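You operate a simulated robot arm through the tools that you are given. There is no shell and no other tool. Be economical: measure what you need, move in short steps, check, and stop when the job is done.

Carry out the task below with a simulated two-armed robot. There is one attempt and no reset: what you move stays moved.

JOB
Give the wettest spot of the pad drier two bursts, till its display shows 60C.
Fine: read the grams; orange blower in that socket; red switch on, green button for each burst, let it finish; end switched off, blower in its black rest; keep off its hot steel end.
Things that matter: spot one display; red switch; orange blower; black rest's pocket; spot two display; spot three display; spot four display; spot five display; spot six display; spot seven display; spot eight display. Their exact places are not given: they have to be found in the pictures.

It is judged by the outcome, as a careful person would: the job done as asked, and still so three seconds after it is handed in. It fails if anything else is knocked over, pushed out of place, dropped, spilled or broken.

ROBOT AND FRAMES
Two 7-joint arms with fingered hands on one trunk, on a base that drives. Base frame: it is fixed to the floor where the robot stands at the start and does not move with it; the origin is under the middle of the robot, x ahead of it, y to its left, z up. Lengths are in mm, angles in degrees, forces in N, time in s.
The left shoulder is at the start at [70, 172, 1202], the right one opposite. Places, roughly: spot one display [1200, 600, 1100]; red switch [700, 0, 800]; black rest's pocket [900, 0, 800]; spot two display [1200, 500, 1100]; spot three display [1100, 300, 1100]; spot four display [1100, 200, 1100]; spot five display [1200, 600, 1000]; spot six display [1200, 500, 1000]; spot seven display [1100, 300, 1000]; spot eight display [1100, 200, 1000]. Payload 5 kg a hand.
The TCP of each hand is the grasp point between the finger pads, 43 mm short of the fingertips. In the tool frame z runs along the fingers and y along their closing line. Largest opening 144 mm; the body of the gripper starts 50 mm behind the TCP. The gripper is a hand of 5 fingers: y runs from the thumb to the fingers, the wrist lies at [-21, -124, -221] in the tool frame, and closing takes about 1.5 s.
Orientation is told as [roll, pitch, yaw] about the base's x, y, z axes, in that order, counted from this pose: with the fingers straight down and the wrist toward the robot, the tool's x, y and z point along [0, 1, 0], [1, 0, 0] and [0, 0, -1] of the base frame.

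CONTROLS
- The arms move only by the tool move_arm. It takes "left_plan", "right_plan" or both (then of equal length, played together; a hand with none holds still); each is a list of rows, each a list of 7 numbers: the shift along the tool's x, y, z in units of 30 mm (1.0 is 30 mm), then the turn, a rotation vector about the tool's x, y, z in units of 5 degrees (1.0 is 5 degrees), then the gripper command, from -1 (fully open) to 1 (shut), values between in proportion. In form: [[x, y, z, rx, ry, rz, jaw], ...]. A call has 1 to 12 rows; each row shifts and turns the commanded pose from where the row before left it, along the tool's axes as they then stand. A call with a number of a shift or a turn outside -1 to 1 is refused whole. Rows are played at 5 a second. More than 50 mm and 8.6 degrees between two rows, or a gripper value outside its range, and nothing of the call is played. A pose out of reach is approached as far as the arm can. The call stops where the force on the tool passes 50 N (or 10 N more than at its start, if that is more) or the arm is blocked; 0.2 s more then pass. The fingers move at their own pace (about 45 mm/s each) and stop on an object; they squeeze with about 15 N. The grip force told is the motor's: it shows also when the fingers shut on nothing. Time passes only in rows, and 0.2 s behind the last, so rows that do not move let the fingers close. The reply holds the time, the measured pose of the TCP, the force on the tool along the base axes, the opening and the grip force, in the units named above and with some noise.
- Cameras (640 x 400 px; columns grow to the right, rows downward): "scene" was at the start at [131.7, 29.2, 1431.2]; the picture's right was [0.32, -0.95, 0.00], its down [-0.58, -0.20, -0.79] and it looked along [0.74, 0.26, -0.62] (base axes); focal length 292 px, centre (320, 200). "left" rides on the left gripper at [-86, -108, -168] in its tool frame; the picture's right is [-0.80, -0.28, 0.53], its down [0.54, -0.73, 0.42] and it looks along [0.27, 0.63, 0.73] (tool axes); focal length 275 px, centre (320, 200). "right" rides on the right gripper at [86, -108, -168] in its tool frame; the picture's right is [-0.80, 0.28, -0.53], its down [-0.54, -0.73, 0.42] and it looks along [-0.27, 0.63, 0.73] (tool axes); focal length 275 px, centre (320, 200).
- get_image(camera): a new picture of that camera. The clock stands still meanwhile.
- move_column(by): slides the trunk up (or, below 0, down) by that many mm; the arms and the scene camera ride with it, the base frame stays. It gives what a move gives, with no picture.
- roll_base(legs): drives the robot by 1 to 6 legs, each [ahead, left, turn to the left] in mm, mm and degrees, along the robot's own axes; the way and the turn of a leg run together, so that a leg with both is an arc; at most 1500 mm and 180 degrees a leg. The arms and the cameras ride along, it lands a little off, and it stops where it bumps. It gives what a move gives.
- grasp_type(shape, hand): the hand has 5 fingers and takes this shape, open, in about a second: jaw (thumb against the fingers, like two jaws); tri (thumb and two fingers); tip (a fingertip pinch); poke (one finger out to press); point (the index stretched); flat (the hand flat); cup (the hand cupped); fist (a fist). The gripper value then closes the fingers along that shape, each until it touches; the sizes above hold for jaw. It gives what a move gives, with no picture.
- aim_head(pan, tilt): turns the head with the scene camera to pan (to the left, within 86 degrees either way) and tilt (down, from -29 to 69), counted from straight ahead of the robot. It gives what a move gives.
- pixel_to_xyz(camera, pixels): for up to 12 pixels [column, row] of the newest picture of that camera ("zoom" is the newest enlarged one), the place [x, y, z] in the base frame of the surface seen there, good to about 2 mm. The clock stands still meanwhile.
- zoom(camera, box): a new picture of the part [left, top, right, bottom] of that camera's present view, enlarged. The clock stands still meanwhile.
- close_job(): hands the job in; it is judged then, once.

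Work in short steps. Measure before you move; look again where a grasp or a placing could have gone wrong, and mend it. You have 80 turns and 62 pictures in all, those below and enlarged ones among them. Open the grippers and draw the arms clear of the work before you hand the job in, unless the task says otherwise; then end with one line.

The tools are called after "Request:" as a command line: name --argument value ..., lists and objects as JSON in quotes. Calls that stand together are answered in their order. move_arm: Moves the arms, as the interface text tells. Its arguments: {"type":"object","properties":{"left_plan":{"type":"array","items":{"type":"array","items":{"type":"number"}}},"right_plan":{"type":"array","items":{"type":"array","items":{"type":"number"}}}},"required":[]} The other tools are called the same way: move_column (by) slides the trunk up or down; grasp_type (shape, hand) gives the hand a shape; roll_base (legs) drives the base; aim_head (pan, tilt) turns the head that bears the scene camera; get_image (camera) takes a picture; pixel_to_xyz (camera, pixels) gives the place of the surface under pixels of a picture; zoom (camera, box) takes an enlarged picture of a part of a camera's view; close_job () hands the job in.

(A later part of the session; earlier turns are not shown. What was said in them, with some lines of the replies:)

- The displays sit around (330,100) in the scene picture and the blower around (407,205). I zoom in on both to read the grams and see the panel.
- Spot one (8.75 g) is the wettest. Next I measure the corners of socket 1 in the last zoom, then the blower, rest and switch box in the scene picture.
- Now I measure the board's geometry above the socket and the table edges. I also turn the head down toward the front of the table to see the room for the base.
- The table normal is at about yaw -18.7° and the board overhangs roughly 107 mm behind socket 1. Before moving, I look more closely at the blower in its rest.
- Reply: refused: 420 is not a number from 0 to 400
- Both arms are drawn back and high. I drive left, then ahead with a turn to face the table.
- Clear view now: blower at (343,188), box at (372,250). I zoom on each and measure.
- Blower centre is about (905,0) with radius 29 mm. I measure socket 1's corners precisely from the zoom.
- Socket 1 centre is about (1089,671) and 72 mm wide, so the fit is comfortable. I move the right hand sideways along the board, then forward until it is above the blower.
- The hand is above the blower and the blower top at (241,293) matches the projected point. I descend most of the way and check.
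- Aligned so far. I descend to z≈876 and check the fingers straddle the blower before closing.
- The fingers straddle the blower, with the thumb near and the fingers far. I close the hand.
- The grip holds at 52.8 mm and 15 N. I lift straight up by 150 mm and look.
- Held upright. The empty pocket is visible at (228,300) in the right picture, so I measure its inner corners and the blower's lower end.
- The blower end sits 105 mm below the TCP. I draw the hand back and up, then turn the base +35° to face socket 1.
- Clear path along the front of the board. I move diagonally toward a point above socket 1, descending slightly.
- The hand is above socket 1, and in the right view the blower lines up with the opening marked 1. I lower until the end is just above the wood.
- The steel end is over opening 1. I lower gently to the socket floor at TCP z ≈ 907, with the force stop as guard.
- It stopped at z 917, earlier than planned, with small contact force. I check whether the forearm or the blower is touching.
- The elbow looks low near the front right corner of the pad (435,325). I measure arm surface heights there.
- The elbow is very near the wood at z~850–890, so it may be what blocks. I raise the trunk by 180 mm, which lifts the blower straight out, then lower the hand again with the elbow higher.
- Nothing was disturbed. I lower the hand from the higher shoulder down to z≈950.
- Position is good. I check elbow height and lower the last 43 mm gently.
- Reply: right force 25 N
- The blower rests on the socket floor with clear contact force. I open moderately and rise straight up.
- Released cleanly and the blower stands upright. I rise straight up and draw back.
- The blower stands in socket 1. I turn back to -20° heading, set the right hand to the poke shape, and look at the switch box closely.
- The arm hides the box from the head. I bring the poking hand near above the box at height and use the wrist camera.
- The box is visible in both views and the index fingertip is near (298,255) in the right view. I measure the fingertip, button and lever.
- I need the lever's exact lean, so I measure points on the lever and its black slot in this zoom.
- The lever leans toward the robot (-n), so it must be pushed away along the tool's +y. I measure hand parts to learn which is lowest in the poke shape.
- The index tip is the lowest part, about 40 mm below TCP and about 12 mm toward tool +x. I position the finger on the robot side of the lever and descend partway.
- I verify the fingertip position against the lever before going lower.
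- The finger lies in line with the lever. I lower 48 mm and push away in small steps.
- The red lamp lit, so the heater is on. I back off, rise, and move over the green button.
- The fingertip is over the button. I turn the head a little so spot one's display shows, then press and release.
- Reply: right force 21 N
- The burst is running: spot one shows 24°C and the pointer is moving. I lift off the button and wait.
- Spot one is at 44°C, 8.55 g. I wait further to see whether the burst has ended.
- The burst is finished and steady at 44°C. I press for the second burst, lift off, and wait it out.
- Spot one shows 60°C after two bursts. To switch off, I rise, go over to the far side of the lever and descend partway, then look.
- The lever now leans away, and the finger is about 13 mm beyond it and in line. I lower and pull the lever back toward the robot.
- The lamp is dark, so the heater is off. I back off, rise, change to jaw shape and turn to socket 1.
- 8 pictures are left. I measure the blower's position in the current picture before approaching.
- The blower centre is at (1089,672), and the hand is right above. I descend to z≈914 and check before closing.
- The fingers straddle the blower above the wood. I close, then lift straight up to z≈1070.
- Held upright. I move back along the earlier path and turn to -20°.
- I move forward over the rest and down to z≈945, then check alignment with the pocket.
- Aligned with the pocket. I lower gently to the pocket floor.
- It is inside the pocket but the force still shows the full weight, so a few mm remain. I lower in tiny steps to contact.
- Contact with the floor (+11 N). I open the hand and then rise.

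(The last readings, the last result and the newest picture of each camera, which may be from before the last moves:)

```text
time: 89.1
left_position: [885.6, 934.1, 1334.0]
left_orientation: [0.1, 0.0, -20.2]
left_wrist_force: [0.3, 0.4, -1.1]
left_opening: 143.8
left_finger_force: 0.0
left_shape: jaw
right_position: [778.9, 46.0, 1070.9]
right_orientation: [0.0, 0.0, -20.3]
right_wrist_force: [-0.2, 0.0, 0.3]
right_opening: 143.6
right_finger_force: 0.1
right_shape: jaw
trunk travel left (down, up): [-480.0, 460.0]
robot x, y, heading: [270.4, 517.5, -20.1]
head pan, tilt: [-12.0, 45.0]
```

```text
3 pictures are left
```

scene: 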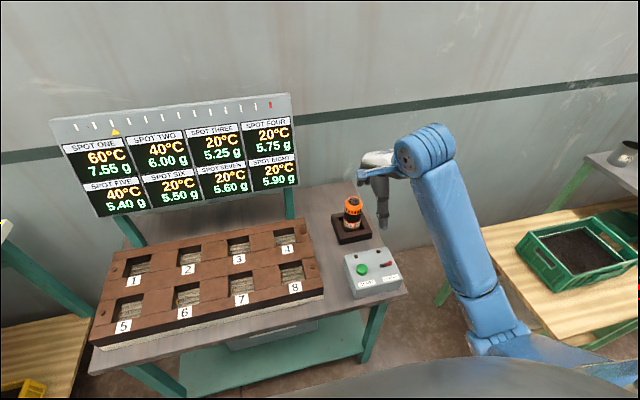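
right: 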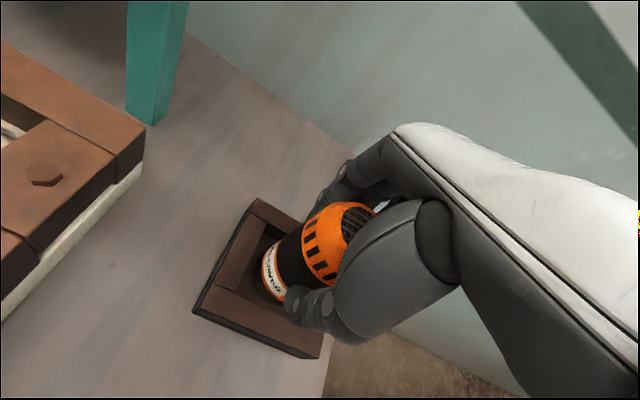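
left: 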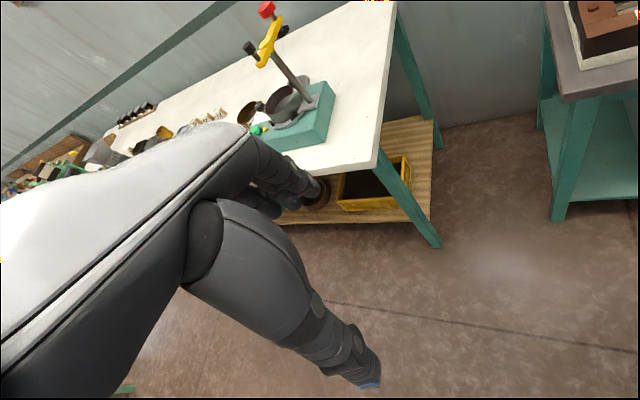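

Spot one still reads 60°C and the blower is in its rest. I take one last zoom to confirm the blower is seated and the switch is off.

Request:
zoom --camera "scene" --box '[315, 180, 420, 305]'

```text
3.20 times, centred on (368, 242) of scene
```

zoom: 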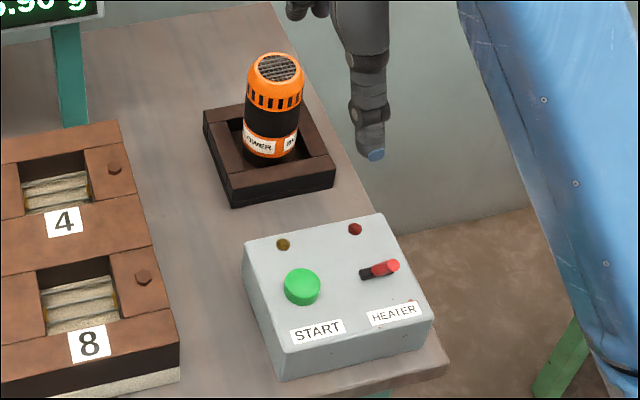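

The blower sits upright in its rest, the heater lamp is dark and both hands are open and clear, so I hand the job in.

Request:
close_job

```text
The job is handed in.
```

Spot one was the wettest at 8.75 g; it got two bursts and its display shows 60°C, and the heater is switched off with the blower back in its black rest.
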